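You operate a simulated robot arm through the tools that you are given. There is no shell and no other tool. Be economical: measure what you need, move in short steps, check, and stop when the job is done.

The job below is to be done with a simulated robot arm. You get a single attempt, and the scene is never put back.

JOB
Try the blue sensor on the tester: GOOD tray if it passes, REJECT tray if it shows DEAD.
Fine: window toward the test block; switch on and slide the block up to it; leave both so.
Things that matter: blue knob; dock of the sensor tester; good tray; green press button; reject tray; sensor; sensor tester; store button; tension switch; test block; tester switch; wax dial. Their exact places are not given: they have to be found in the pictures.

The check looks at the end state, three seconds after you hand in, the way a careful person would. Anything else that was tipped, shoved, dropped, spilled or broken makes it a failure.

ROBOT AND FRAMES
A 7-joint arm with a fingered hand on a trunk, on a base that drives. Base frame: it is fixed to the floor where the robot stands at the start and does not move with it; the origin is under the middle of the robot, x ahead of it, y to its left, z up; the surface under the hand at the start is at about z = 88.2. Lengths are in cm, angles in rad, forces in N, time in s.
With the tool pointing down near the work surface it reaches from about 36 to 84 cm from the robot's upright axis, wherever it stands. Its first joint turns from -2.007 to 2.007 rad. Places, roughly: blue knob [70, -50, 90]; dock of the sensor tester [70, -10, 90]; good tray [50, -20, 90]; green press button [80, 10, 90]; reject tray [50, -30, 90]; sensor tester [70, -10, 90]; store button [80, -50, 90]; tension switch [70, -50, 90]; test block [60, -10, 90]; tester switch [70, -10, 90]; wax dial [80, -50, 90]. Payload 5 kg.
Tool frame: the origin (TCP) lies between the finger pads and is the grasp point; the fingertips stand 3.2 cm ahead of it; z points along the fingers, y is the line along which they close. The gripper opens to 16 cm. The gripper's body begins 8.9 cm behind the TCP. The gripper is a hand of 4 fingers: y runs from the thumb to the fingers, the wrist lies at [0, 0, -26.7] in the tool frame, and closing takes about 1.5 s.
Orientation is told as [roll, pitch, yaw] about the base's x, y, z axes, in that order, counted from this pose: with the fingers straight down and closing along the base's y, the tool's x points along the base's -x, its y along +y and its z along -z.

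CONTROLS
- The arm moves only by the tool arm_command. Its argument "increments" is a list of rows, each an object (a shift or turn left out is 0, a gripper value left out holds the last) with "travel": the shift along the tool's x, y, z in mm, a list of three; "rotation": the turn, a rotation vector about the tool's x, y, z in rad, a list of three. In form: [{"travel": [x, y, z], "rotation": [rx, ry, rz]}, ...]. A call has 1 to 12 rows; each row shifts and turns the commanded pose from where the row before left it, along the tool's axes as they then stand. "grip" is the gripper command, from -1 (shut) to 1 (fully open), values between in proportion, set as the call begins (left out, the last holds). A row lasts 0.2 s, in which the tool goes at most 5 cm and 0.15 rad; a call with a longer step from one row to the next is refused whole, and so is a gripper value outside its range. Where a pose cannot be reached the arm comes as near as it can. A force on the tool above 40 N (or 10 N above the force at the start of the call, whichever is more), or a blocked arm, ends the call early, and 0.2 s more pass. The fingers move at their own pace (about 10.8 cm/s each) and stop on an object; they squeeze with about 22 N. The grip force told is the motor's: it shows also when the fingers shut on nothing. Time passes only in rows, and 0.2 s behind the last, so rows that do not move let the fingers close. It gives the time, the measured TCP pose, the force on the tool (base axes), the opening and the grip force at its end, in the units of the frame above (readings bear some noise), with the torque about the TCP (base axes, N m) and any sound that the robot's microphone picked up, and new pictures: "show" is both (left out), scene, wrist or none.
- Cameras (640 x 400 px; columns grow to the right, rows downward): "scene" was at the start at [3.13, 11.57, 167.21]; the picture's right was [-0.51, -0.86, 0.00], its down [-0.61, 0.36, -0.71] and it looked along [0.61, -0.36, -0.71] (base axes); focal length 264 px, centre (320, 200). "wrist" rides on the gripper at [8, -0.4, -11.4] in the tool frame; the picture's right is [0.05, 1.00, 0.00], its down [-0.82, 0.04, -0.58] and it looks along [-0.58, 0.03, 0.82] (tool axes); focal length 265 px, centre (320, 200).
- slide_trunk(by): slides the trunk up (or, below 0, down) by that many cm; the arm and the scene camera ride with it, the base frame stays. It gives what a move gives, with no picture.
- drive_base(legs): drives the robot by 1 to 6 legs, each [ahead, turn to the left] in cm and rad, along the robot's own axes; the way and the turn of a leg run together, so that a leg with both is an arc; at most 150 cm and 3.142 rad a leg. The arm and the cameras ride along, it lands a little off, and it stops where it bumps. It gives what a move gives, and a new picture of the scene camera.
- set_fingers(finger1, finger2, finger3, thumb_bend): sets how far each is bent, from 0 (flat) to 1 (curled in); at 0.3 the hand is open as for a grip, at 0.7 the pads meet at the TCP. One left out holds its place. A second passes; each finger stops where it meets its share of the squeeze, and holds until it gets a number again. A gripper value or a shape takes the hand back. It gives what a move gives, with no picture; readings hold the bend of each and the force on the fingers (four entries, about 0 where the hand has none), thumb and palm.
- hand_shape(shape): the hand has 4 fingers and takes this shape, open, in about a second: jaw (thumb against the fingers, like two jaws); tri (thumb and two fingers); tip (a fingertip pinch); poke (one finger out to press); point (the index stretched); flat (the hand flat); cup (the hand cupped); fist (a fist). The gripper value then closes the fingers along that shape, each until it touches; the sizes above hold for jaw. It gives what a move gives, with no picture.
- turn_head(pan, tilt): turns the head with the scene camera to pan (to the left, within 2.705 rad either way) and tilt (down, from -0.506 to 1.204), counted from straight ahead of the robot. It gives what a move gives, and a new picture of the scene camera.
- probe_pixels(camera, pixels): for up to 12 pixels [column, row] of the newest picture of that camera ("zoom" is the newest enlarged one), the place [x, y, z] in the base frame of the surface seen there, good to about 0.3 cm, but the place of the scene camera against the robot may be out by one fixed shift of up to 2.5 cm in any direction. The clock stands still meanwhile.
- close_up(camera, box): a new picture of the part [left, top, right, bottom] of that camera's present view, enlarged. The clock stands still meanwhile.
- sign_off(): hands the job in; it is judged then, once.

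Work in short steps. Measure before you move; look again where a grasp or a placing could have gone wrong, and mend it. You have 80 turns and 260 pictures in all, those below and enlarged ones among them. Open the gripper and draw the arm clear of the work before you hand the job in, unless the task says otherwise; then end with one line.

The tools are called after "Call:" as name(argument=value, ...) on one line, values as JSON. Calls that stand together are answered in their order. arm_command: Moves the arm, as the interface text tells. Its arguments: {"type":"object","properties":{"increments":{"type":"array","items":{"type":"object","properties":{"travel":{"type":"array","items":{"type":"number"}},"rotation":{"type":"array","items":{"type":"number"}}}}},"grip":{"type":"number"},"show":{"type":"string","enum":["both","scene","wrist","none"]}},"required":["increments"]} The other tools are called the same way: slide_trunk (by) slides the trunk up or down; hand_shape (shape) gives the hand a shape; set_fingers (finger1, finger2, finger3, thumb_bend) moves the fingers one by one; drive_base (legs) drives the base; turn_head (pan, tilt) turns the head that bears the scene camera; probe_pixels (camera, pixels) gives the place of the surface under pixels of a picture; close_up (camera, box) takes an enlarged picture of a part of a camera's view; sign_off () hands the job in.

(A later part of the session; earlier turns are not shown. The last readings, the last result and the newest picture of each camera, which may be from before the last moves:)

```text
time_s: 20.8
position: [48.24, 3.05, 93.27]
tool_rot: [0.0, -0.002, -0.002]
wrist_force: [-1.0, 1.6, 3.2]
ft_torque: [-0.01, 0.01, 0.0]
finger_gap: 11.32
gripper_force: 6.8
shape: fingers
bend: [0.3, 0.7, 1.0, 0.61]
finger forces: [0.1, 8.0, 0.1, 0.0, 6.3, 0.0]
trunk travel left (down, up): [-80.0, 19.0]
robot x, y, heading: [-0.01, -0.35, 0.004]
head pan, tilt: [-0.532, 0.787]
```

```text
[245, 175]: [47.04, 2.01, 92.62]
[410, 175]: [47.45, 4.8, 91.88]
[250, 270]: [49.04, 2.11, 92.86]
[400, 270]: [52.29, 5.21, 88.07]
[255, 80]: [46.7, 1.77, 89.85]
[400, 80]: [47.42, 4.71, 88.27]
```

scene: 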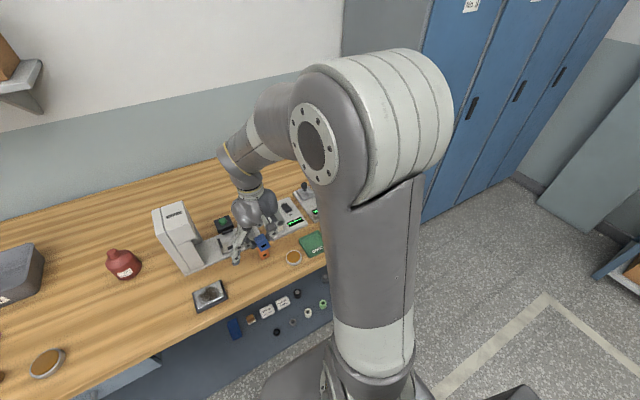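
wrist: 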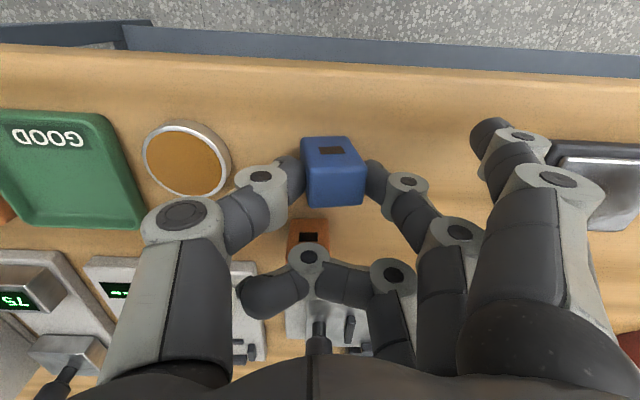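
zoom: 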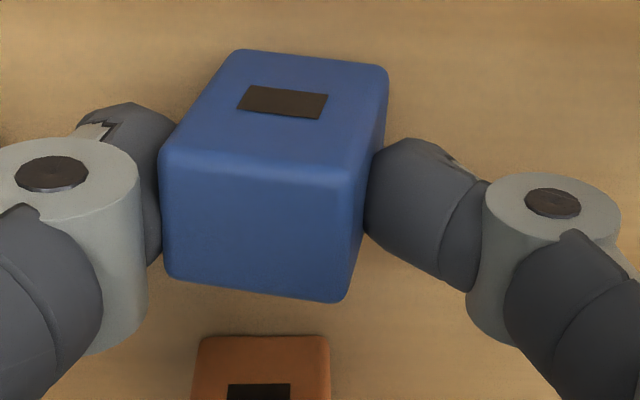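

Now it leaned the other way: the thumb yielded. I'll release, re-centre, and close both to a limited equal bend instead.

Call:
set_fingers(finger2=0.59, thumb_bend=0.59)

Call:
close_up(camera="wrist", box=[240, 120, 400, 240])

Call:
probe_pixels(camera="zoom", pixels=[[150, 190], [160, 190], [170, 190], [180, 190], [190, 190], [200, 190], [350, 190], [360, 190], [370, 190], [380, 190], [390, 190], [340, 190]])

```text
time_s: 21.8
position: [48.3, 3.04, 93.19]
tool_rot: [0.001, -0.002, -0.002]
wrist_force: [-0.2, -0.8, 0.7]
ft_torque: [-0.02, 0.0, -0.02]
finger_gap: 11.29
gripper_force: 0.1
shape: fingers
bend: [0.3, 0.59, 1.0, 0.59]
finger forces: [0.0, 0.1, 0.0, 0.0, 0.0, 0.0]
trunk travel left (down, up): [-80.0, 19.0]
robot x, y, heading: [0.06, 0.19, -0.001]
head pan, tilt: [-0.532, 0.787]
```

```text
3.33 times, centred on (320, 180) of wrist
```

zoom: 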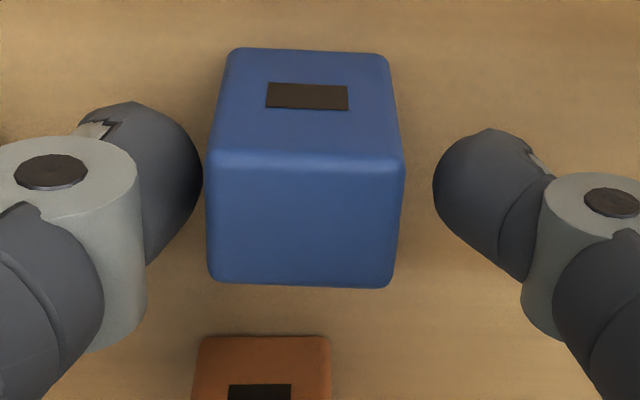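

```text
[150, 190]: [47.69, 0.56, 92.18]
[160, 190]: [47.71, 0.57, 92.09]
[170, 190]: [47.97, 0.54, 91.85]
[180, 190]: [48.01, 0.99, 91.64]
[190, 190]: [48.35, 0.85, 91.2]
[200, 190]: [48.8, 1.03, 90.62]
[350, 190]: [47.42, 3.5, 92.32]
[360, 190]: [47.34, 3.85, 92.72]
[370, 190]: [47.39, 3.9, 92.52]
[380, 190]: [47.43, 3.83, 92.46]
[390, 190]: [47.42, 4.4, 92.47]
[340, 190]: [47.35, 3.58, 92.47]
```

Sensor is ~1.8 mm toward the thumb from the gap centre; shift hand -1.8 mm in y and close both to 0.66.

Call:
arm_command(increments=[{"travel": [0, -1.8, 0]}, {}], show="none")

Call:
set_fingers(finger2=0.66, thumb_bend=0.66)

Call:
close_up(camera="wrist", box=[240, 120, 400, 240])

```text
time_s: 22.4
position: [48.27, 2.86, 93.27]
tool_rot: [0.0, -0.001, -0.003]
wrist_force: [-0.2, -0.7, -0.2]
ft_torque: [0.0, 0.01, -0.02]
finger_gap: 11.27
gripper_force: 0.1
shape: fingers
bend: [0.3, 0.59, 1.0, 0.59]
finger forces: [0.0, 0.0, 0.0, 0.0, 0.0, 0.0]
trunk travel left (down, up): [-80.0, 19.0]
robot x, y, heading: [-0.09, 0.4, 0.002]
head pan, tilt: [-0.532, 0.787]
```

```text
time_s: 23.4
position: [48.37, 3.04, 93.18]
tool_rot: [0.001, -0.002, -0.003]
wrist_force: [1.1, 0.2, -0.3]
ft_torque: [0.02, -0.02, 0.03]
finger_gap: 10.49
gripper_force: 4.4
shape: fingers
bend: [0.3, 0.62, 1.0, 0.64]
finger forces: [0.0, 4.6, 0.0, 0.0, 4.7, 0.1]
trunk travel left (down, up): [-80.0, 19.0]
robot x, y, heading: [-0.1, 0.05, 0.003]
head pan, tilt: [-0.532, 0.787]
```

```text
3.33 times, centred on (320, 180) of wrist
```

zoom: 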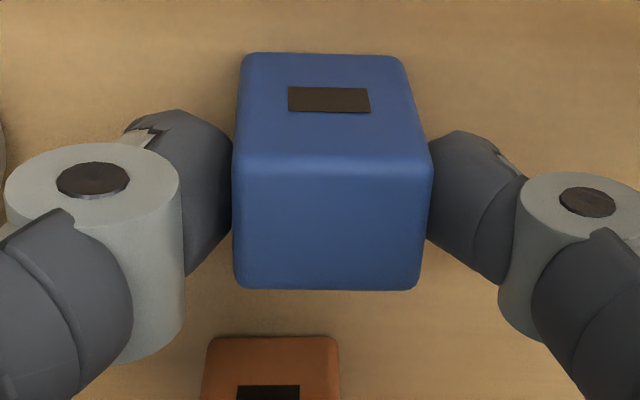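

Held upright with 4.6 N each. Lift a little and check.

Call:
arm_command(increments=[{"travel": [0, 0, -5]}, {"travel": [0, 0, -15]}, {"travel": [0, 0, -20]}, {"travel": [0, 0, -30]}, {"travel": [0, 0, -40]}, {"travel": [0, 0, -40]}, {}], show="wrist")

Call:
close_up(camera="wrist", box=[240, 120, 400, 240])

Call:
probe_pixels(camera="zoom", pixels=[[255, 180], [410, 180], [255, 270], [405, 275], [335, 225], [270, 65], [390, 65], [260, 130], [410, 130], [335, 160]])

```text
time_s: 25.0
position: [48.45, 2.8, 108.16]
tool_rot: [0.001, -0.003, -0.001]
wrist_force: [0.8, -0.4, -0.5]
ft_torque: [-0.05, 0.0, 0.0]
finger_gap: 10.46
gripper_force: 4.7
shape: fingers
bend: [0.3, 0.62, 1.0, 0.65]
finger forces: [0.1, 4.5, 0.0, 0.1, 4.5, 0.0]
trunk travel left (down, up): [-80.0, 19.0]
robot x, y, heading: [-0.49, 0.07, -0.005]
head pan, tilt: [-0.532, 0.787]
```

wrist: 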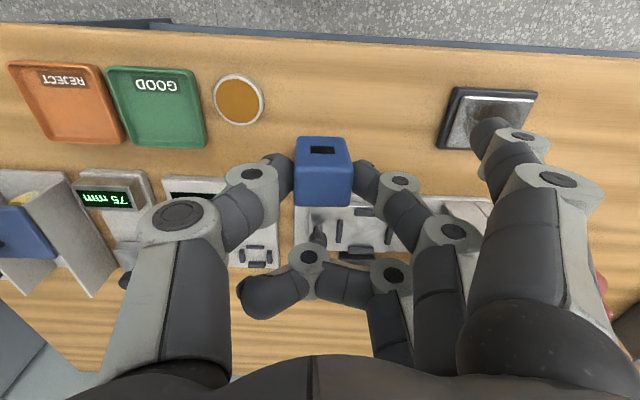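

```text
3.33 times, centred on (320, 180) of wrist
```

zoom: 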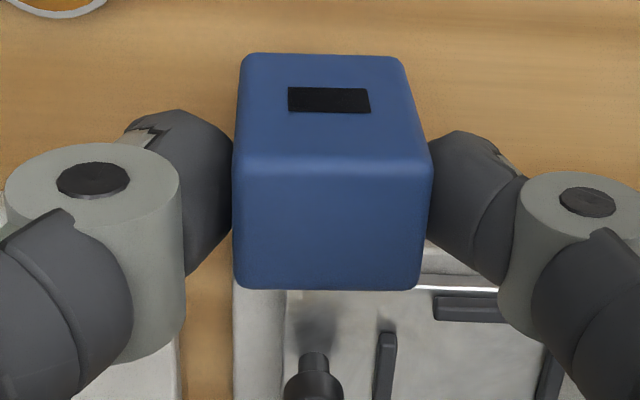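

```text
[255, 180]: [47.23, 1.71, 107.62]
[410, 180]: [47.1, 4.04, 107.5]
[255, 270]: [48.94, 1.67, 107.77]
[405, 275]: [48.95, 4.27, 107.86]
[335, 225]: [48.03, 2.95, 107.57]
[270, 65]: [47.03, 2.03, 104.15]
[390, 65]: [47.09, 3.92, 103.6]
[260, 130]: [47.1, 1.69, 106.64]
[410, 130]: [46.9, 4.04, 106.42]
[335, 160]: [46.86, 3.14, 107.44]
```

Upright; sensor centre ≈ TCP+(-0.1,+0.05), top 0.56 below TCP. Carry it high to above the dock (TCP ≈ (73.1,-6.2)).

Call:
arm_command(increments=[{"travel": [-20, -8, 0]}, {"travel": [-38, -14, 0]}, {"travel": [-38, -14, 0]}, {"travel": [-38, -14, 0]}, {"travel": [-38, -14, 0]}, {"travel": [-38, -14, 0]}, {"travel": [-27, -9, 0]}, {"travel": [-10, -3, 0]}, {}])

Call:
close_up(camera="wrist", box=[210, 110, 450, 260])

```text
time_s: 27.0
position: [73.05, -6.22, 108.28]
tool_rot: [0.0, -0.003, -0.002]
wrist_force: [-0.7, 0.5, -1.0]
ft_torque: [0.03, -0.01, 0.01]
finger_gap: 10.48
gripper_force: 4.5
shape: fingers
bend: [0.3, 0.62, 1.0, 0.65]
finger forces: [0.0, 4.5, 0.0, 0.1, 4.6, 0.0]
trunk travel left (down, up): [-80.0, 19.0]
robot x, y, heading: [0.21, 0.05, 0.001]
head pan, tilt: [-0.532, 0.787]
```

scene: 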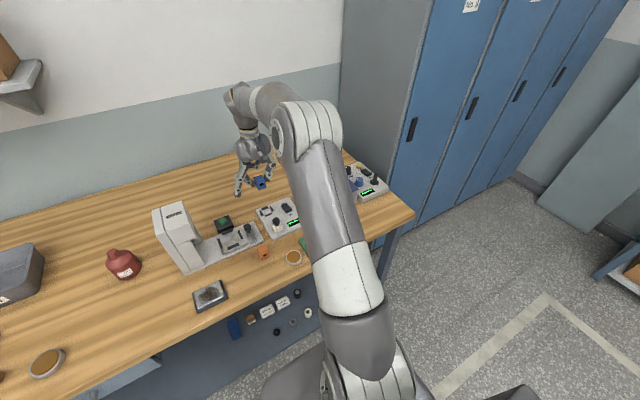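
wrist: 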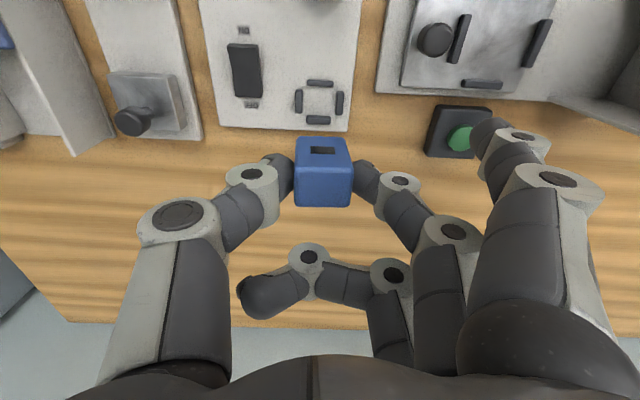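

```text
2.67 times, centred on (330, 185) of wrist
```

zoom: 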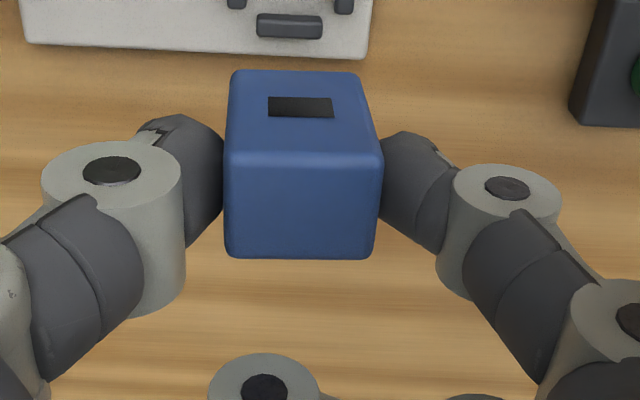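

Dock is at (320,101); the green button sits under finger 1, so that finger must be curled before descending. First measure the dock from here.

Call:
close_up(camera="wrist", box=[288, 75, 352, 130])

Call:
probe_pixels(camera="wrist", pixels=[[470, 140], [320, 122], [320, 119], [302, 103], [337, 103], [320, 82], [299, 97], [340, 99]])

```text
7.27 times, centred on (320, 102) of wrist
```

zoom: 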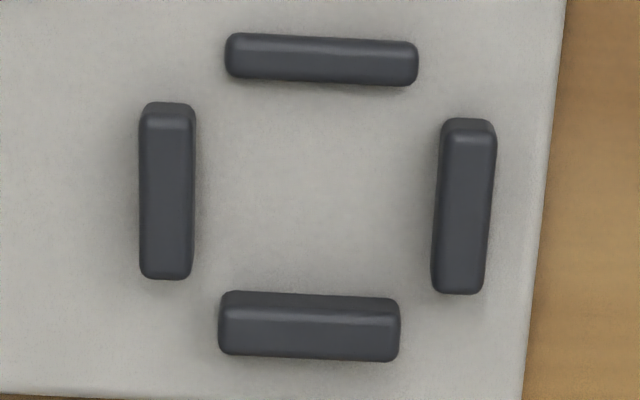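

```text
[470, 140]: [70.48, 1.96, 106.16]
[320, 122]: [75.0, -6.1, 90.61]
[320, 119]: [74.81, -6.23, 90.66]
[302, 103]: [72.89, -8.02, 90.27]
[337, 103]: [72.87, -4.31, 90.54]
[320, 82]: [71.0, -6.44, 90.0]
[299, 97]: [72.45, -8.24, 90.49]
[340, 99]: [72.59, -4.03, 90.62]
```

Probe the inner edges in this zoom.

Call:
probe_pixels(camera="zoom", pixels=[[170, 190], [194, 190], [200, 200], [436, 190], [428, 200], [465, 200], [315, 84], [315, 92], [310, 290], [310, 296], [310, 330], [320, 60]])

```text
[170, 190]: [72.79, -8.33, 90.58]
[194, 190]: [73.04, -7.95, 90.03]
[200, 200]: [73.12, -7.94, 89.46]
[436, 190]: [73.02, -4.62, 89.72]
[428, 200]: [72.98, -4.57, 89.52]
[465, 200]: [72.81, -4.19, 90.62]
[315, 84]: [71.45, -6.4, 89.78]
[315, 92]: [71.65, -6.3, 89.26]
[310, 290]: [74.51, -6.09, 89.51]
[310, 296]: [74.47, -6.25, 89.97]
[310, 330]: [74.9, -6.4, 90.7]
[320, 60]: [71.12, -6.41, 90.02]
```

Dock inner centre ≈ (73.02,-6.25). Re-measure the held sensor's faces now for exact offset.

Call:
close_up(camera="wrist", box=[285, 130, 365, 215])

Call:
probe_pixels(camera="zoom", pixels=[[200, 90], [300, 90], [250, 60], [150, 300], [250, 250], [350, 300], [250, 330], [250, 345], [300, 340], [200, 340], [160, 200], [370, 200]])

```text
4.71 times, centred on (325, 172) of wrist
```

zoom: 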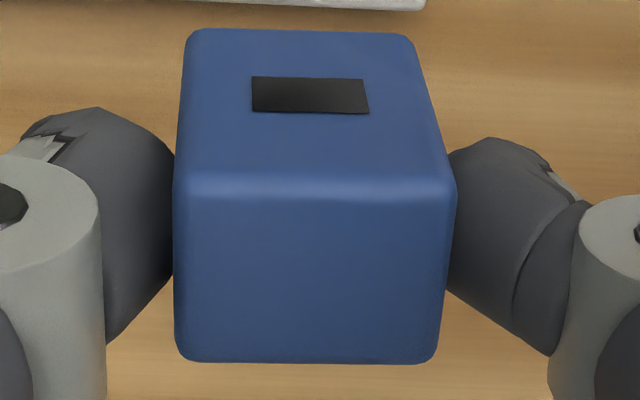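

```text
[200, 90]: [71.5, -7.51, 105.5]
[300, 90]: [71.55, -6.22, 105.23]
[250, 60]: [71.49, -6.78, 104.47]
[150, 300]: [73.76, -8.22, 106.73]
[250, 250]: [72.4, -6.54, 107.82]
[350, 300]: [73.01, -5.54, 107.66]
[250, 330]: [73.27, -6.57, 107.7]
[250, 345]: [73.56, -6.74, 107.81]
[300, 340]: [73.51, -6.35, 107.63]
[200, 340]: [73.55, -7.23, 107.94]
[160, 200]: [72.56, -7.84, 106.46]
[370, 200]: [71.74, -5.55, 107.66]
```

Held sensor: face x=71.5, centre ≈(72.8,-6.05). Correct by +0.2 x, -0.18 y, tiny yaw +0.03; curl finger 1, then descend to bottom just above the bars.

Call:
set_fingers(finger1=1.0)

Call:
arm_command(increments=[{"travel": [-2, -1.8, 0], "rotation": [0, 0, 0.03]}, {"travel": [0, 0, 30]}, {"travel": [0, 0, 40]}, {"travel": [0, 0, 30]}, {"travel": [0, 0, 12]}, {}])

Call:
close_up(camera="scene", box=[220, 170, 316, 250])

Call:
close_up(camera="wrist", box=[220, 110, 420, 250])

```text
time_s: 28.0
position: [73.0, -6.17, 108.13]
tool_rot: [0.0, -0.001, -0.001]
wrist_force: [-0.3, -0.7, -0.6]
ft_torque: [-0.03, -0.02, 0.01]
finger_gap: 5.32
gripper_force: 4.7
shape: fingers
bend: [1.0, 0.62, 1.0, 0.65]
finger forces: [0.1, 4.5, 0.1, 0.1, 4.6, 0.0]
trunk travel left (down, up): [-80.0, 19.0]
robot x, y, heading: [-0.0, 0.28, -0.001]
head pan, tilt: [-0.532, 0.787]
```

```text
time_s: 29.4
position: [73.36, -6.43, 97.09]
tool_rot: [0.0, -0.003, -0.033]
wrist_force: [0.4, 0.3, -1.2]
ft_torque: [-0.04, -0.03, 0.01]
finger_gap: 5.34
gripper_force: 4.7
shape: fingers
bend: [1.0, 0.62, 1.0, 0.65]
finger forces: [0.1, 4.5, 0.0, 0.0, 4.5, 0.1]
trunk travel left (down, up): [-80.0, 19.0]
robot x, y, heading: [-0.06, 0.44, -0.003]
head pan, tilt: [-0.532, 0.787]
```

scene: 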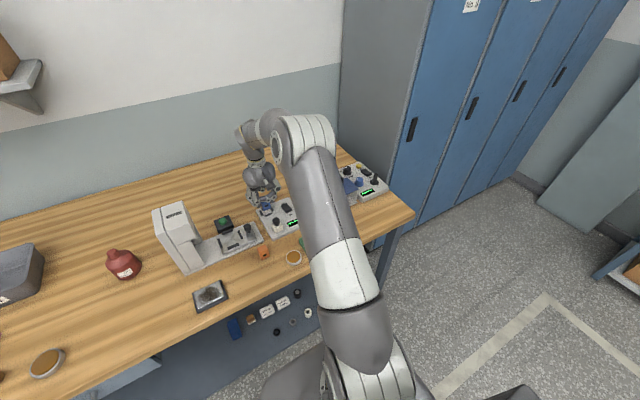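
wrist: 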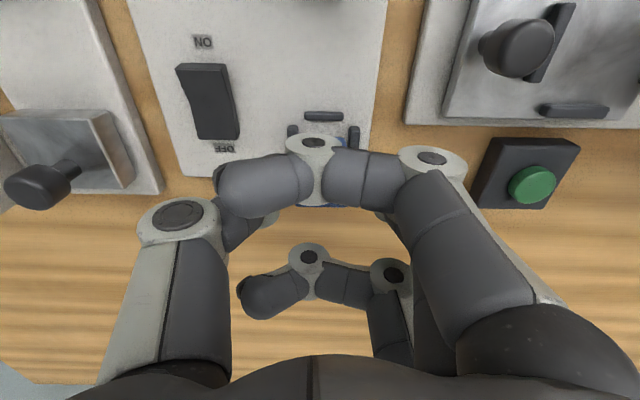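

```text
5.00 times, centred on (268, 210) of scene
```

zoom: 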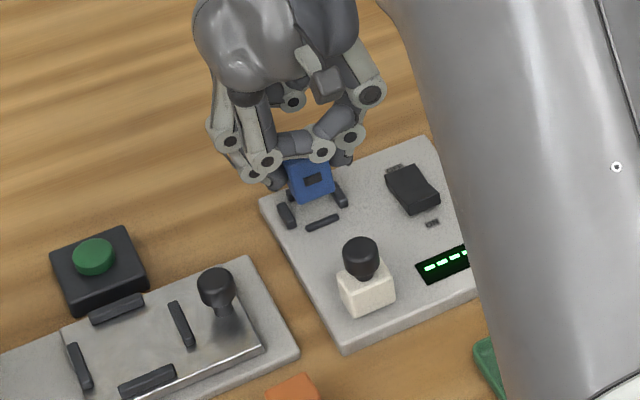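

```text
2.86 times, centred on (320, 180) of wrist
```

zoom: 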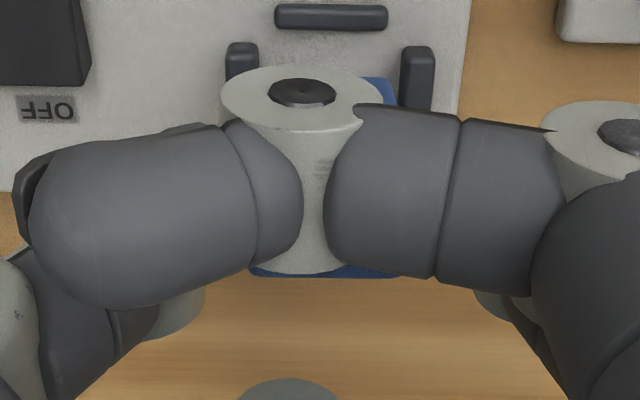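

Bars straddle the sensor (left inner ~258, right ~400, sensor right ~392 in zoom): nearly centred. Nudge -0.5 mm y and lower in small steps until touch.

Call:
arm_command(increments=[{"travel": [0, -0.5, 8]}, {"travel": [0, 0, 7]}, {"travel": [0, 0, 4]}, {"travel": [0, 0, 3]}, {}])

Call:
close_up(camera="scene", box=[240, 185, 304, 235])

Call:
close_up(camera="wrist", box=[220, 110, 420, 250])

```text
time_s: 30.6
position: [73.18, -6.25, 94.9]
tool_rot: [-0.001, -0.004, -0.031]
wrist_force: [0.1, 2.0, 4.9]
ft_torque: [-0.01, 0.0, 0.02]
finger_gap: 5.24
gripper_force: 5.9
shape: fingers
bend: [1.0, 0.62, 1.0, 0.66]
finger forces: [0.0, 6.3, 0.1, 0.0, 5.2, 0.1]
trunk travel left (down, up): [-80.0, 19.0]
robot x, y, heading: [-0.25, -0.1, -0.003]
head pan, tilt: [-0.532, 0.787]
```

scene: 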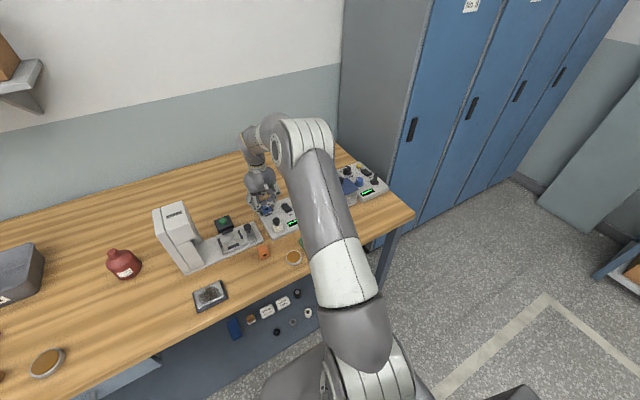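
wrist: 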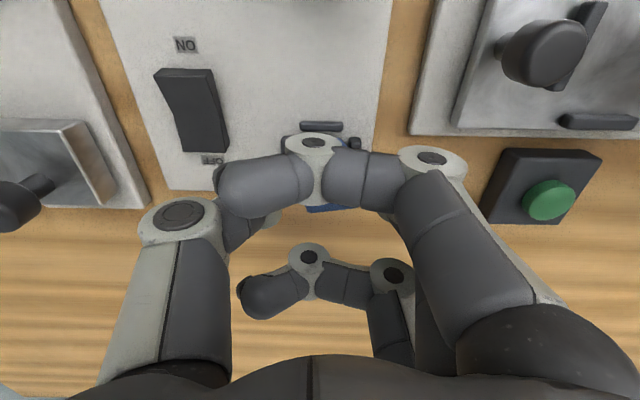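

```text
8.00 times, centred on (272, 210) of scene
```

zoom: 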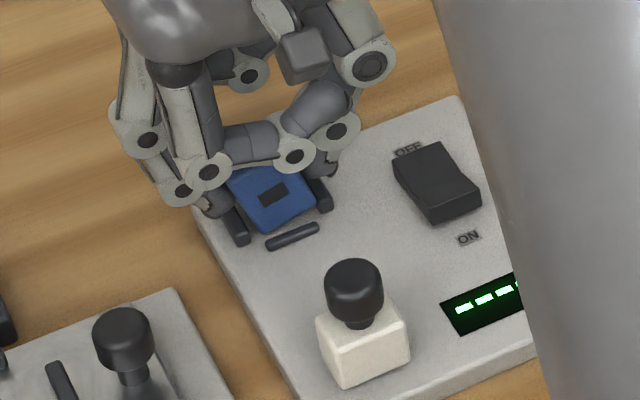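

```text
2.86 times, centred on (320, 180) of wrist
```

zoom: 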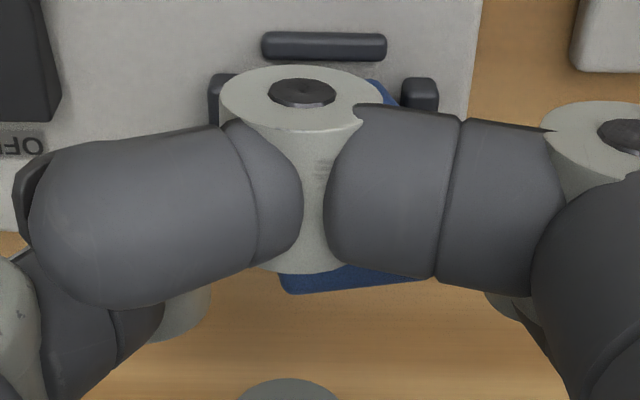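

Contact at z≈94.9 with a slight lean; from the scene zoom the sensor is inside the bars. Open both fingers slightly and inspect.

Call:
set_fingers(finger2=0.58, thumb_bend=0.58)

Call:
close_up(camera="scene", box=[240, 185, 304, 235])

Call:
close_up(camera="wrist", box=[220, 110, 420, 250])

```text
time_s: 31.6
position: [73.23, -6.36, 94.95]
tool_rot: [0.001, -0.003, -0.033]
wrist_force: [1.4, 0.2, 0.7]
ft_torque: [-0.01, 0.02, 0.01]
finger_gap: 5.72
gripper_force: 0.0
shape: fingers
bend: [1.0, 0.57, 1.0, 0.57]
finger forces: [0.0, 0.0, 0.0, 0.0, 0.1, 0.0]
trunk travel left (down, up): [-80.0, 19.0]
robot x, y, heading: [-0.2, 0.05, -0.001]
head pan, tilt: [-0.532, 0.787]
```

```text
8.00 times, centred on (272, 210) of scene
```

zoom: 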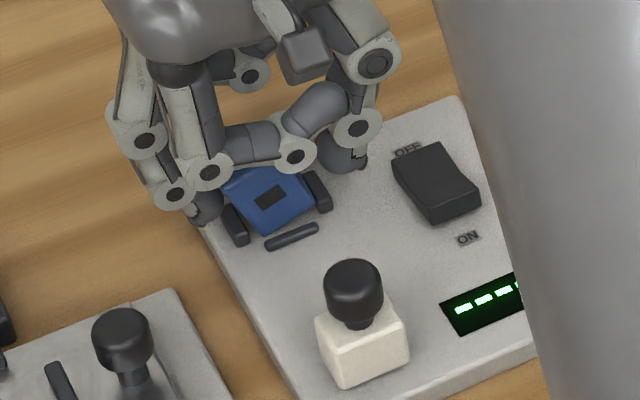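

```text
2.86 times, centred on (320, 180) of wrist
```

zoom: 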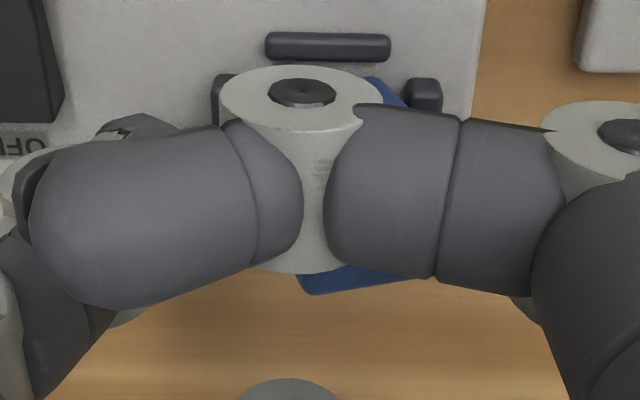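

Something's slightly askew; raise the hand straight up to view the sensor.

Call:
arm_command(increments=[{"travel": [0, 0, -10]}, {"travel": [0, 0, -30]}, {"travel": [0, 0, -40]}, {"travel": [0, 0, -40]}, {}])

Call:
close_up(camera="wrist", box=[250, 50, 390, 150])

Call:
close_up(camera="scene", box=[240, 185, 304, 235])

```text
time_s: 32.8
position: [73.28, -6.67, 106.91]
tool_rot: [-0.001, -0.002, -0.033]
wrist_force: [0.6, 0.2, 0.0]
ft_torque: [-0.01, -0.01, 0.01]
finger_gap: 5.72
gripper_force: 0.1
shape: fingers
bend: [1.0, 0.57, 1.0, 0.57]
finger forces: [0.0, 0.1, 0.0, 0.0, 0.0, 0.0]
trunk travel left (down, up): [-80.0, 19.0]
robot x, y, heading: [-0.13, 0.34, -0.004]
head pan, tilt: [-0.532, 0.787]
```

scene: 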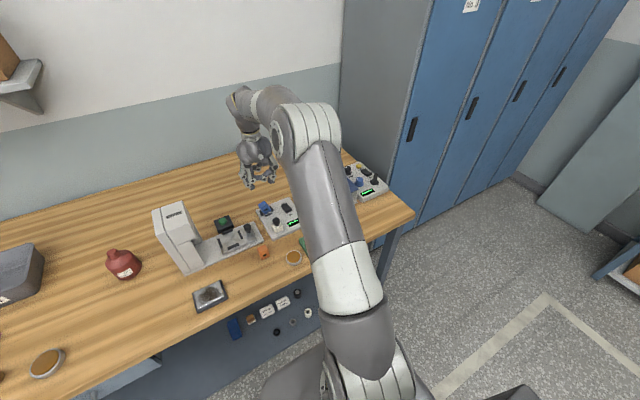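
wrist: 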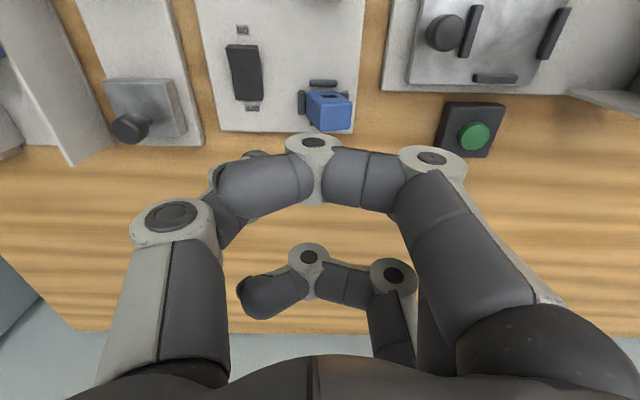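

```text
4.00 times, centred on (320, 100) of wrist
```

zoom: 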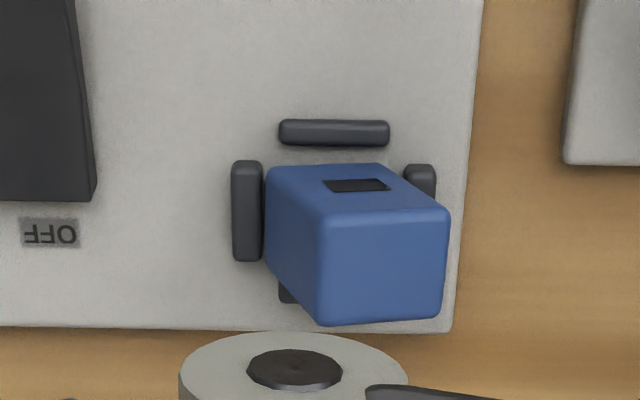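

```text
8.00 times, centred on (272, 210) of scene
```

zoom: 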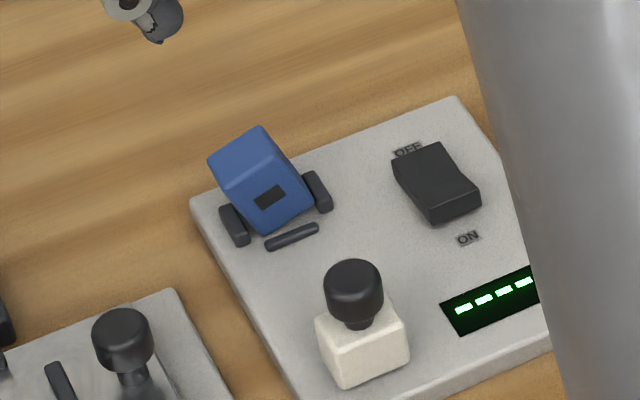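

The sensor leans toward +y; probe its top corners to see how.

Call:
close_up(camera="wrist", box=[292, 75, 364, 135])

Call:
probe_pixels(camera="zoom", pixels=[[270, 260], [480, 240], [270, 390], [470, 370], [370, 310], [140, 110], [340, 110], [120, 220], [230, 340], [70, 250], [200, 180], [400, 190]])

```text
6.67 times, centred on (328, 105) of wrist
```

zoom: 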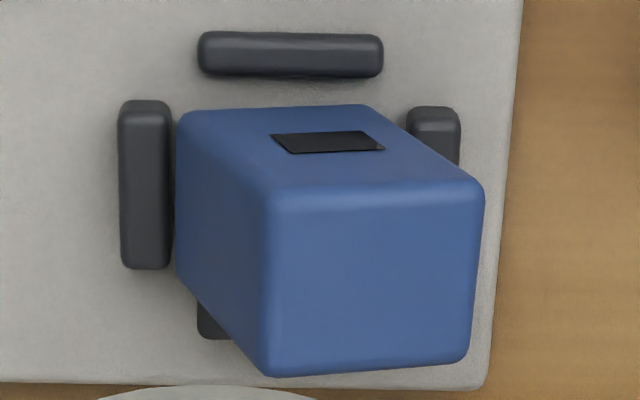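

```text
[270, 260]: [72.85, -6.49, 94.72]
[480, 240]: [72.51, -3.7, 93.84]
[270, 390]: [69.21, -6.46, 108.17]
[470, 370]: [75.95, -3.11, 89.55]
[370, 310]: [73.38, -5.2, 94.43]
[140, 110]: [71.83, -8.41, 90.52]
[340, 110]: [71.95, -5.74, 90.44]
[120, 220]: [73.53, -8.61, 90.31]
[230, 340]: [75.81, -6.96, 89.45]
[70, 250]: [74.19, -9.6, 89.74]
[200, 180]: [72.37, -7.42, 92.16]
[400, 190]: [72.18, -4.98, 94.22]
```

It leans 0.3 rad, its -y bottom edge caught on the -y bar: my placement was ~0.3 cm too far to -y. I'll match the tilt with the hand, re-grip, and straighten it. First shift +y and rotate.

Call:
arm_command(increments=[{"travel": [0, 20, 10]}, {"travel": [0, 19, 10]}, {"travel": [0, 0, 10], "rotation": [0.1, 0, 0]}, {"travel": [0, 0, 0], "rotation": [0.1, 0, 0]}, {"travel": [0, 0, 0], "rotation": [0.1, 0, 0]}, {}])

Call:
close_up(camera="wrist", box=[210, 60, 430, 210])

Call:
close_up(camera="scene", box=[220, 170, 316, 250])

```text
time_s: 34.2
position: [73.34, -2.5, 103.73]
tool_rot: [-0.302, -0.003, -0.032]
wrist_force: [0.1, -0.3, -0.7]
ft_torque: [0.05, -0.03, 0.01]
finger_gap: 5.71
gripper_force: 0.1
shape: fingers
bend: [1.0, 0.57, 1.0, 0.57]
finger forces: [0.1, 0.0, 0.1, 0.0, 0.1, 0.0]
trunk travel left (down, up): [-80.0, 19.0]
robot x, y, heading: [0.52, 0.2, 0.001]
head pan, tilt: [-0.532, 0.787]
```

scene: 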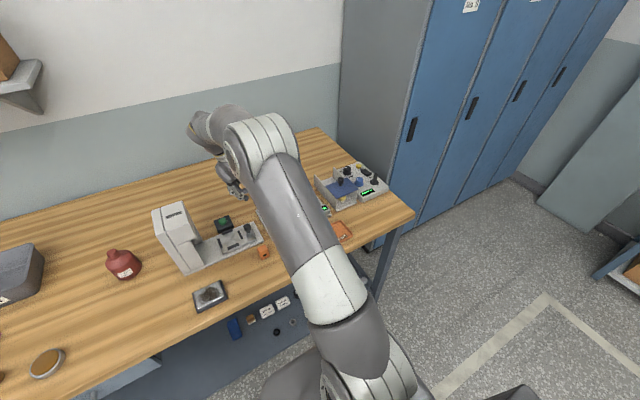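
wrist: 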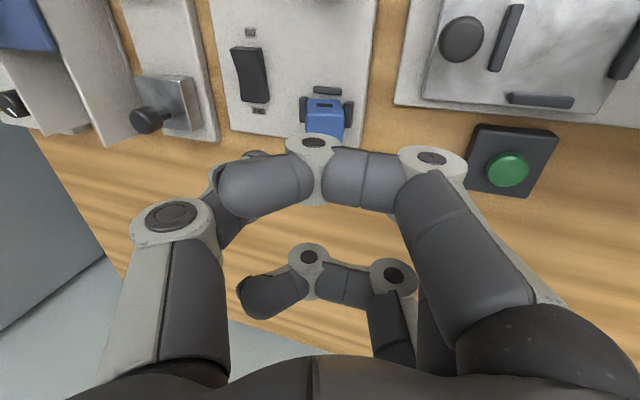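

```text
2.67 times, centred on (320, 135) of wrist
```

zoom: 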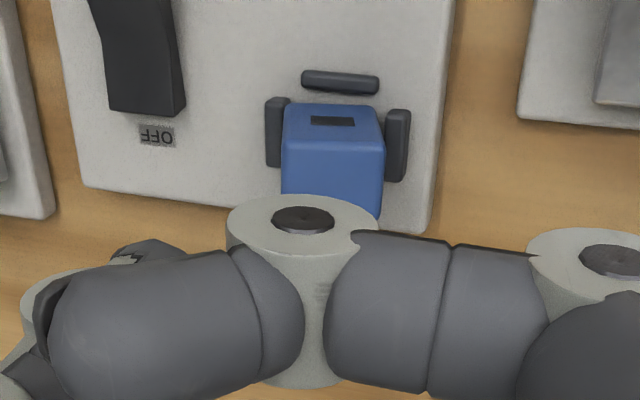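

```text
5.00 times, centred on (268, 210) of scene
```

zoom: 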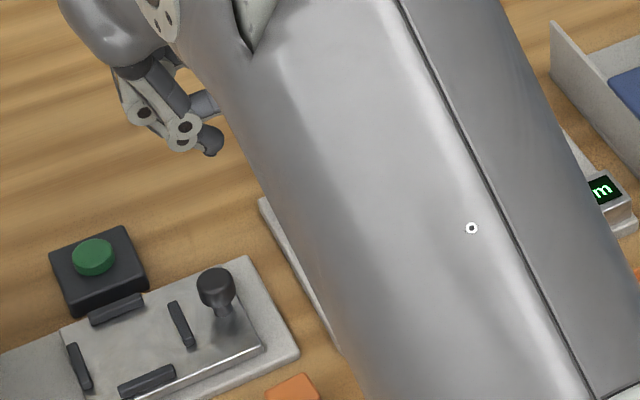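

The sensor is in line with the tilted hand. Advance 86 mm along the tool axis with the gap open.

Call:
arm_command(increments=[{"travel": [0, 0, 35]}, {"travel": [0, 0, 30]}, {"travel": [0, 0, 13]}, {"travel": [0, 0, 8]}, {}])

Call:
close_up(camera="wrist", box=[210, 110, 430, 250])

```text
time_s: 35.4
position: [73.31, -5.03, 95.62]
tool_rot: [-0.301, -0.003, -0.031]
wrist_force: [-0.4, 0.1, -0.2]
ft_torque: [0.04, 0.01, 0.04]
finger_gap: 5.72
gripper_force: 0.1
shape: fingers
bend: [1.0, 0.57, 1.0, 0.57]
finger forces: [0.1, 0.0, 0.1, 0.0, 0.0, 0.1]
trunk travel left (down, up): [-80.0, 19.0]
robot x, y, heading: [0.03, -0.02, -0.002]
head pan, tilt: [-0.532, 0.787]
```

scene: 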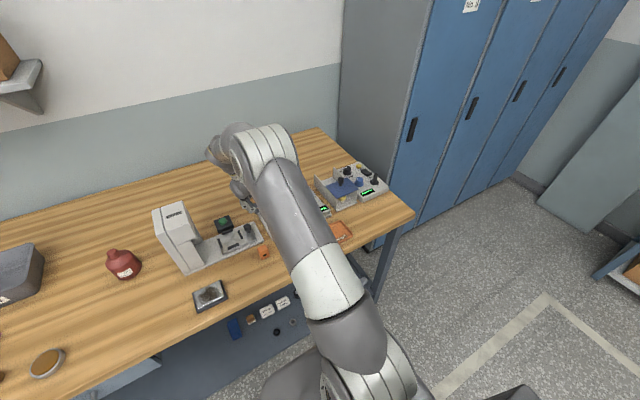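
wrist: 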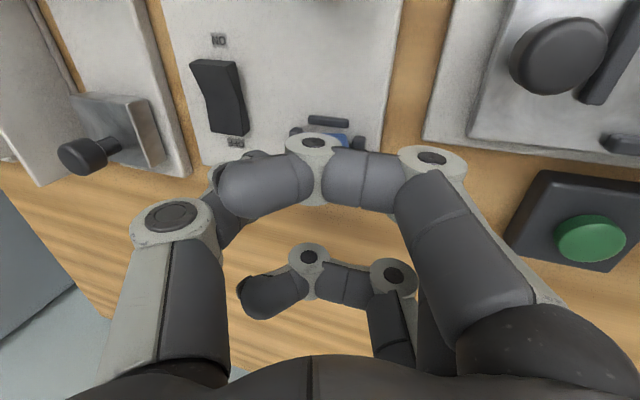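

```text
2.86 times, centred on (320, 180) of wrist
```

zoom: 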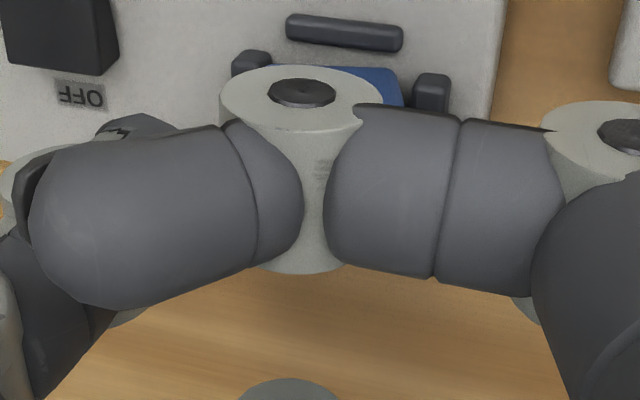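

No contact so far; close both to 0.66.

Call:
set_fingers(finger2=0.66, thumb_bend=0.66)

```text
time_s: 36.4
position: [73.28, -5.0, 95.58]
tool_rot: [-0.299, 0.0, -0.032]
wrist_force: [1.0, -0.2, -0.8]
ft_torque: [-0.01, 0.01, 0.0]
finger_gap: 5.33
gripper_force: 4.7
shape: fingers
bend: [1.0, 0.62, 1.0, 0.65]
finger forces: [0.0, 4.6, 0.1, 0.0, 4.6, 0.1]
trunk travel left (down, up): [-80.0, 19.0]
robot x, y, heading: [-0.02, -0.16, -0.004]
head pan, tilt: [-0.532, 0.787]
```

Same grip signature as before. Back out along the tool axis, straighten, and open finger 1 to view.

Call:
arm_command(increments=[{"travel": [0, 0, -10]}, {"travel": [0, 0, -30]}, {"travel": [0, 0, -40]}, {"travel": [0, 0, -40]}, {"rotation": [-0.1, 0, 0]}, {"rotation": [-0.1, 0, 0]}, {"rotation": [-0.1, 0, 0]}, {}], show="none")

Call:
set_fingers(finger1=0.3)

Call:
arm_command(increments=[{}], show="wrist")

Call:
close_up(camera="wrist", box=[270, 125, 370, 215])

Call:
probe_pixels(camera="zoom", pixels=[[270, 240], [300, 300], [400, 240], [400, 300], [270, 340], [400, 340], [300, 120], [380, 120], [300, 80], [380, 80], [290, 150], [400, 150]])

```text
time_s: 38.2
position: [73.46, -1.29, 107.08]
tool_rot: [0.0, -0.002, -0.032]
wrist_force: [0.5, -0.2, -0.8]
ft_torque: [0.01, -0.02, -0.01]
finger_gap: 5.3
gripper_force: 4.4
shape: fingers
bend: [1.0, 0.62, 1.0, 0.65]
finger forces: [0.0, 4.6, 0.0, 0.0, 4.7, 0.1]
trunk travel left (down, up): [-80.0, 19.0]
robot x, y, heading: [-0.11, -0.12, -0.004]
head pan, tilt: [-0.532, 0.787]
```

```text
time_s: 39.2
position: [73.51, -1.45, 107.06]
tool_rot: [0.0, -0.002, -0.031]
wrist_force: [0.2, 0.4, -0.3]
ft_torque: [-0.03, 0.03, -0.02]
finger_gap: 10.47
gripper_force: 5.0
shape: fingers
bend: [0.3, 0.62, 1.0, 0.65]
finger forces: [0.0, 4.5, 0.1, 0.1, 4.6, 0.0]
trunk travel left (down, up): [-80.0, 19.0]
robot x, y, heading: [0.04, 0.21, 0.0]
head pan, tilt: [-0.532, 0.787]
```

```text
time_s: 39.6
position: [73.56, -1.36, 107.1]
tool_rot: [0.001, 0.001, -0.032]
wrist_force: [0.5, 0.4, -0.4]
ft_torque: [-0.01, -0.01, 0.04]
finger_gap: 10.44
gripper_force: 4.5
shape: fingers
bend: [0.3, 0.62, 1.0, 0.65]
finger forces: [0.0, 4.7, 0.1, 0.1, 4.6, 0.1]
trunk travel left (down, up): [-80.0, 19.0]
robot x, y, heading: [-0.02, 0.16, 0.003]
head pan, tilt: [-0.532, 0.787]
```

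wrist: 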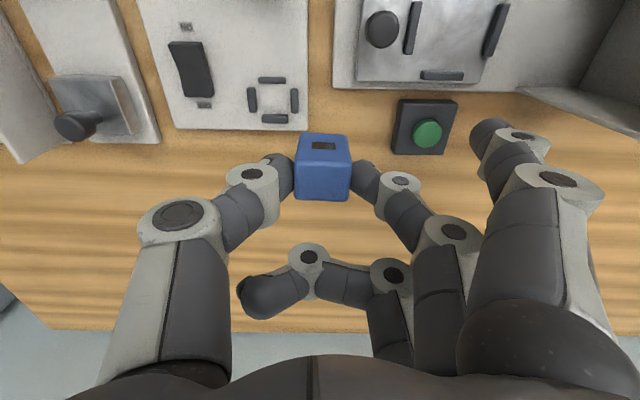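

```text
4.44 times, centred on (320, 170) of wrist
```

zoom: 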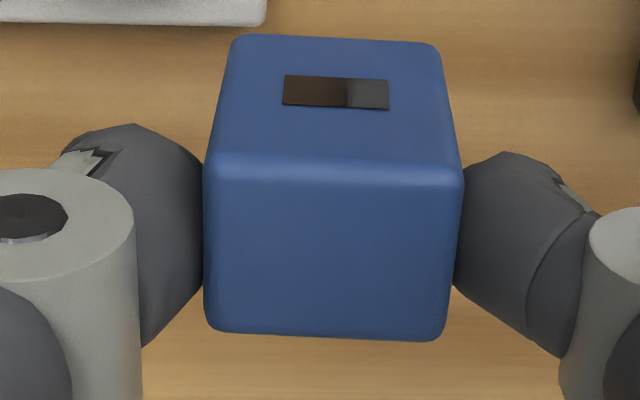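

```text
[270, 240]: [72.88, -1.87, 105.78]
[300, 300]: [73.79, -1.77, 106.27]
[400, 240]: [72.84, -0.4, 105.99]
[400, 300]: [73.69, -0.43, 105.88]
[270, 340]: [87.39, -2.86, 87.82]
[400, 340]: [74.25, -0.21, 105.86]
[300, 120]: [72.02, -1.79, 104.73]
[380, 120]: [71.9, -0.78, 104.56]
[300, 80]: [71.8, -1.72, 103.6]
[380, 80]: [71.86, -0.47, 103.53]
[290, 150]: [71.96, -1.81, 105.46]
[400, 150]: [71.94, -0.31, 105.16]
```

Sensor is now upright in the hand (top 1.08 below TCP, centre ≈ (73.22,-1.2)). Measure the dock again from this same view.

Call:
close_up(camera="wrist", box=[240, 70, 310, 130])

Call:
probe_pixels(camera="zoom", pixels=[[80, 180], [125, 180], [135, 190], [455, 190], [465, 190], [475, 190], [260, 120], [260, 130], [290, 300], [290, 310], [300, 270], [300, 200]])

```text
6.67 times, centred on (275, 100) of wrist
```

zoom: 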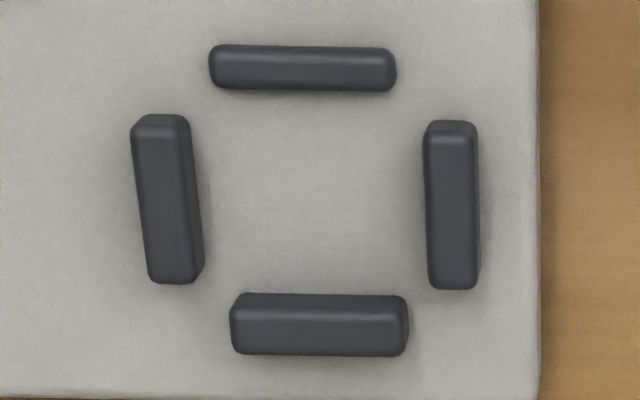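

```text
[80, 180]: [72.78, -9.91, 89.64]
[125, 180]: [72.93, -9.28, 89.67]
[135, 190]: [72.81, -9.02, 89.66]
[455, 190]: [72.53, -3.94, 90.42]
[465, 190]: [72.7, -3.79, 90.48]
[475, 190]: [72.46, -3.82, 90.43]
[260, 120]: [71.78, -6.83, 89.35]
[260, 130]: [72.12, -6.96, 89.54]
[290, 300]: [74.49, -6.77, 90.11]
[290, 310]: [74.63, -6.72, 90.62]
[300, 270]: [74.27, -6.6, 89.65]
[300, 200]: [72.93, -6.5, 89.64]
```

Dock centre y ≈ -6.2, x ≈ 73.0. Undo the yaw and move to TCP (73.28,-6.33), then curl finger 1 and descend to just above the bars.

Call:
set_fingers(finger1=1.0)

Call:
arm_command(increments=[{"rotation": [0, 0, -0.032]}, {"travel": [2.2, -25, 0]}, {"travel": [0, -24.6, 0]}, {"travel": [0, 0, 35]}, {"travel": [0, 0, 35]}, {"travel": [0, 0, 23]}, {}, {}])

Call:
close_up(camera="scene", box=[240, 185, 304, 235])

Call:
close_up(camera="wrist", box=[250, 110, 390, 220])

```text
time_s: 40.6
position: [73.49, -1.36, 107.04]
tool_rot: [0.0, -0.001, -0.031]
wrist_force: [0.1, -0.4, -1.6]
ft_torque: [0.03, -0.01, -0.01]
finger_gap: 5.34
gripper_force: 4.1
shape: fingers
bend: [1.0, 0.62, 1.0, 0.65]
finger forces: [0.1, 4.6, 0.0, 0.0, 4.6, 0.0]
trunk travel left (down, up): [-80.0, 19.0]
robot x, y, heading: [0.08, 0.39, 0.004]
head pan, tilt: [-0.532, 0.787]
```

```text
time_s: 42.4
position: [73.15, -6.36, 97.93]
tool_rot: [-0.001, -0.003, 0.001]
wrist_force: [-0.4, 0.4, -1.1]
ft_torque: [0.0, 0.04, 0.03]
finger_gap: 5.31
gripper_force: 4.4
shape: fingers
bend: [1.0, 0.62, 1.0, 0.65]
finger forces: [0.1, 4.6, 0.0, 0.1, 4.7, 0.0]
trunk travel left (down, up): [-80.0, 19.0]
robot x, y, heading: [0.17, 0.05, 0.001]
head pan, tilt: [-0.532, 0.787]
```

scene: 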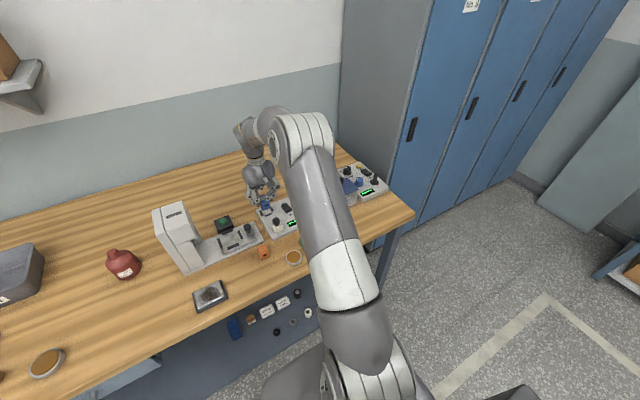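
wrist: 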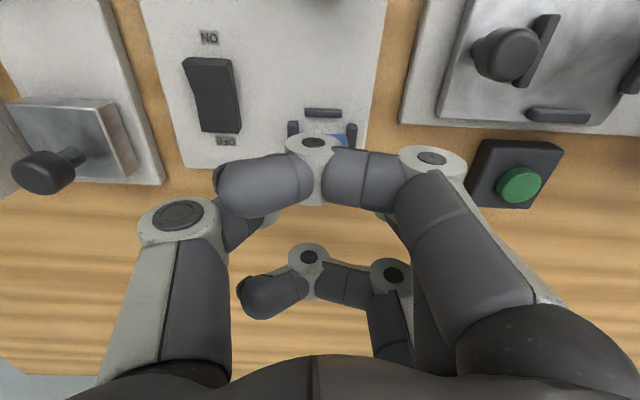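

```text
8.00 times, centred on (272, 210) of scene
```

zoom: 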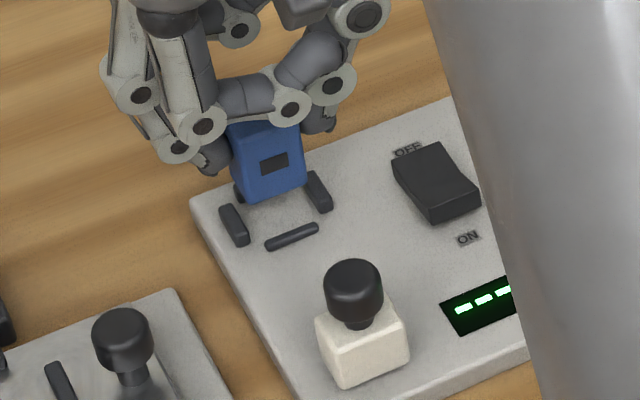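

```text
3.64 times, centred on (320, 165) of wrist
```

zoom: 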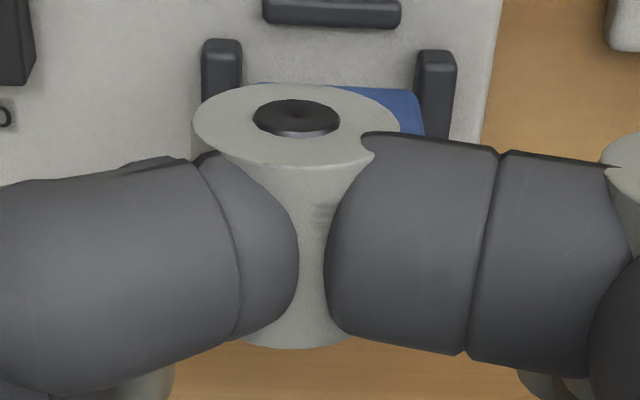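

Centred within ~1 mm between the bars. Lower in small steps to seat.

Call:
arm_command(increments=[{"travel": [0, 0, 10]}, {"travel": [0, 0, 8]}, {"travel": [0, 0, 5]}, {"travel": [0, 0, 3]}, {"travel": [0, 0, 1.5]}, {}])

Call:
close_up(camera="scene", box=[240, 185, 304, 235])

Call:
close_up(camera="wrist", box=[250, 110, 390, 220])

```text
time_s: 43.8
position: [73.19, -6.4, 95.15]
tool_rot: [0.0, -0.004, 0.001]
wrist_force: [1.7, 0.9, 5.0]
ft_torque: [0.0, -0.02, 0.04]
finger_gap: 5.29
gripper_force: 5.1
shape: fingers
bend: [1.0, 0.62, 1.0, 0.65]
finger forces: [0.0, 5.3, 0.1, 0.0, 5.1, 0.1]
trunk travel left (down, up): [-80.0, 19.0]
robot x, y, heading: [-0.0, 0.19, -0.004]
head pan, tilt: [-0.532, 0.787]
```

scene: 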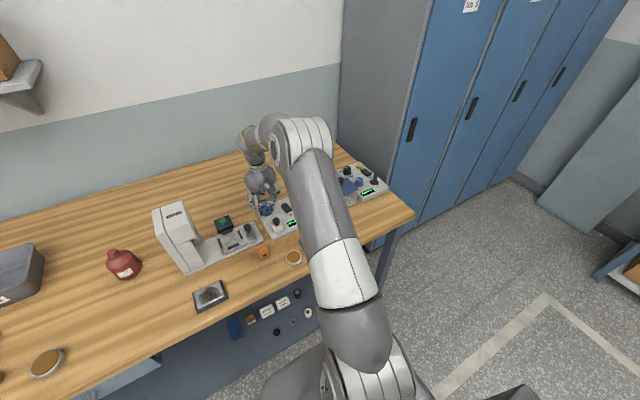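
wrist: 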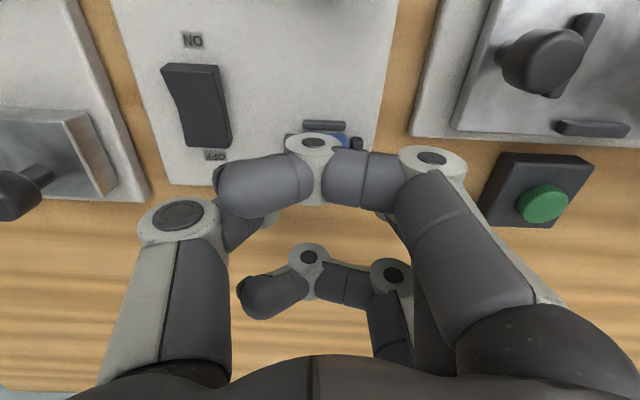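

```text
8.00 times, centred on (272, 210) of scene
```

zoom: 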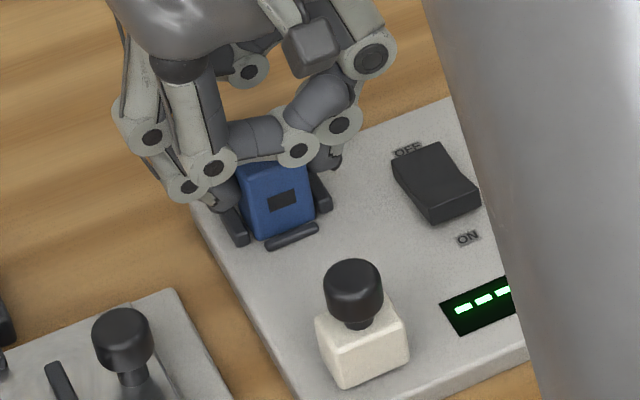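

```text
3.64 times, centred on (320, 165) of wrist
```

zoom: 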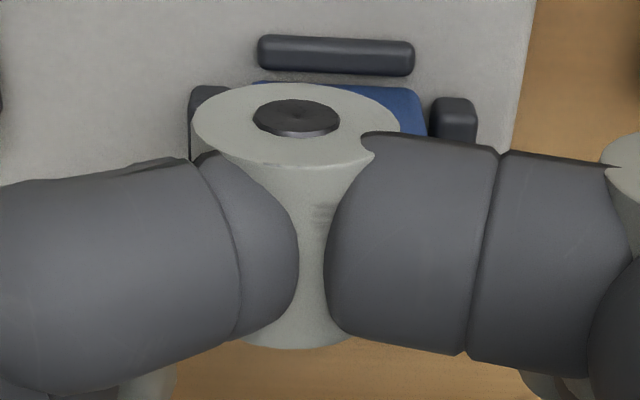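

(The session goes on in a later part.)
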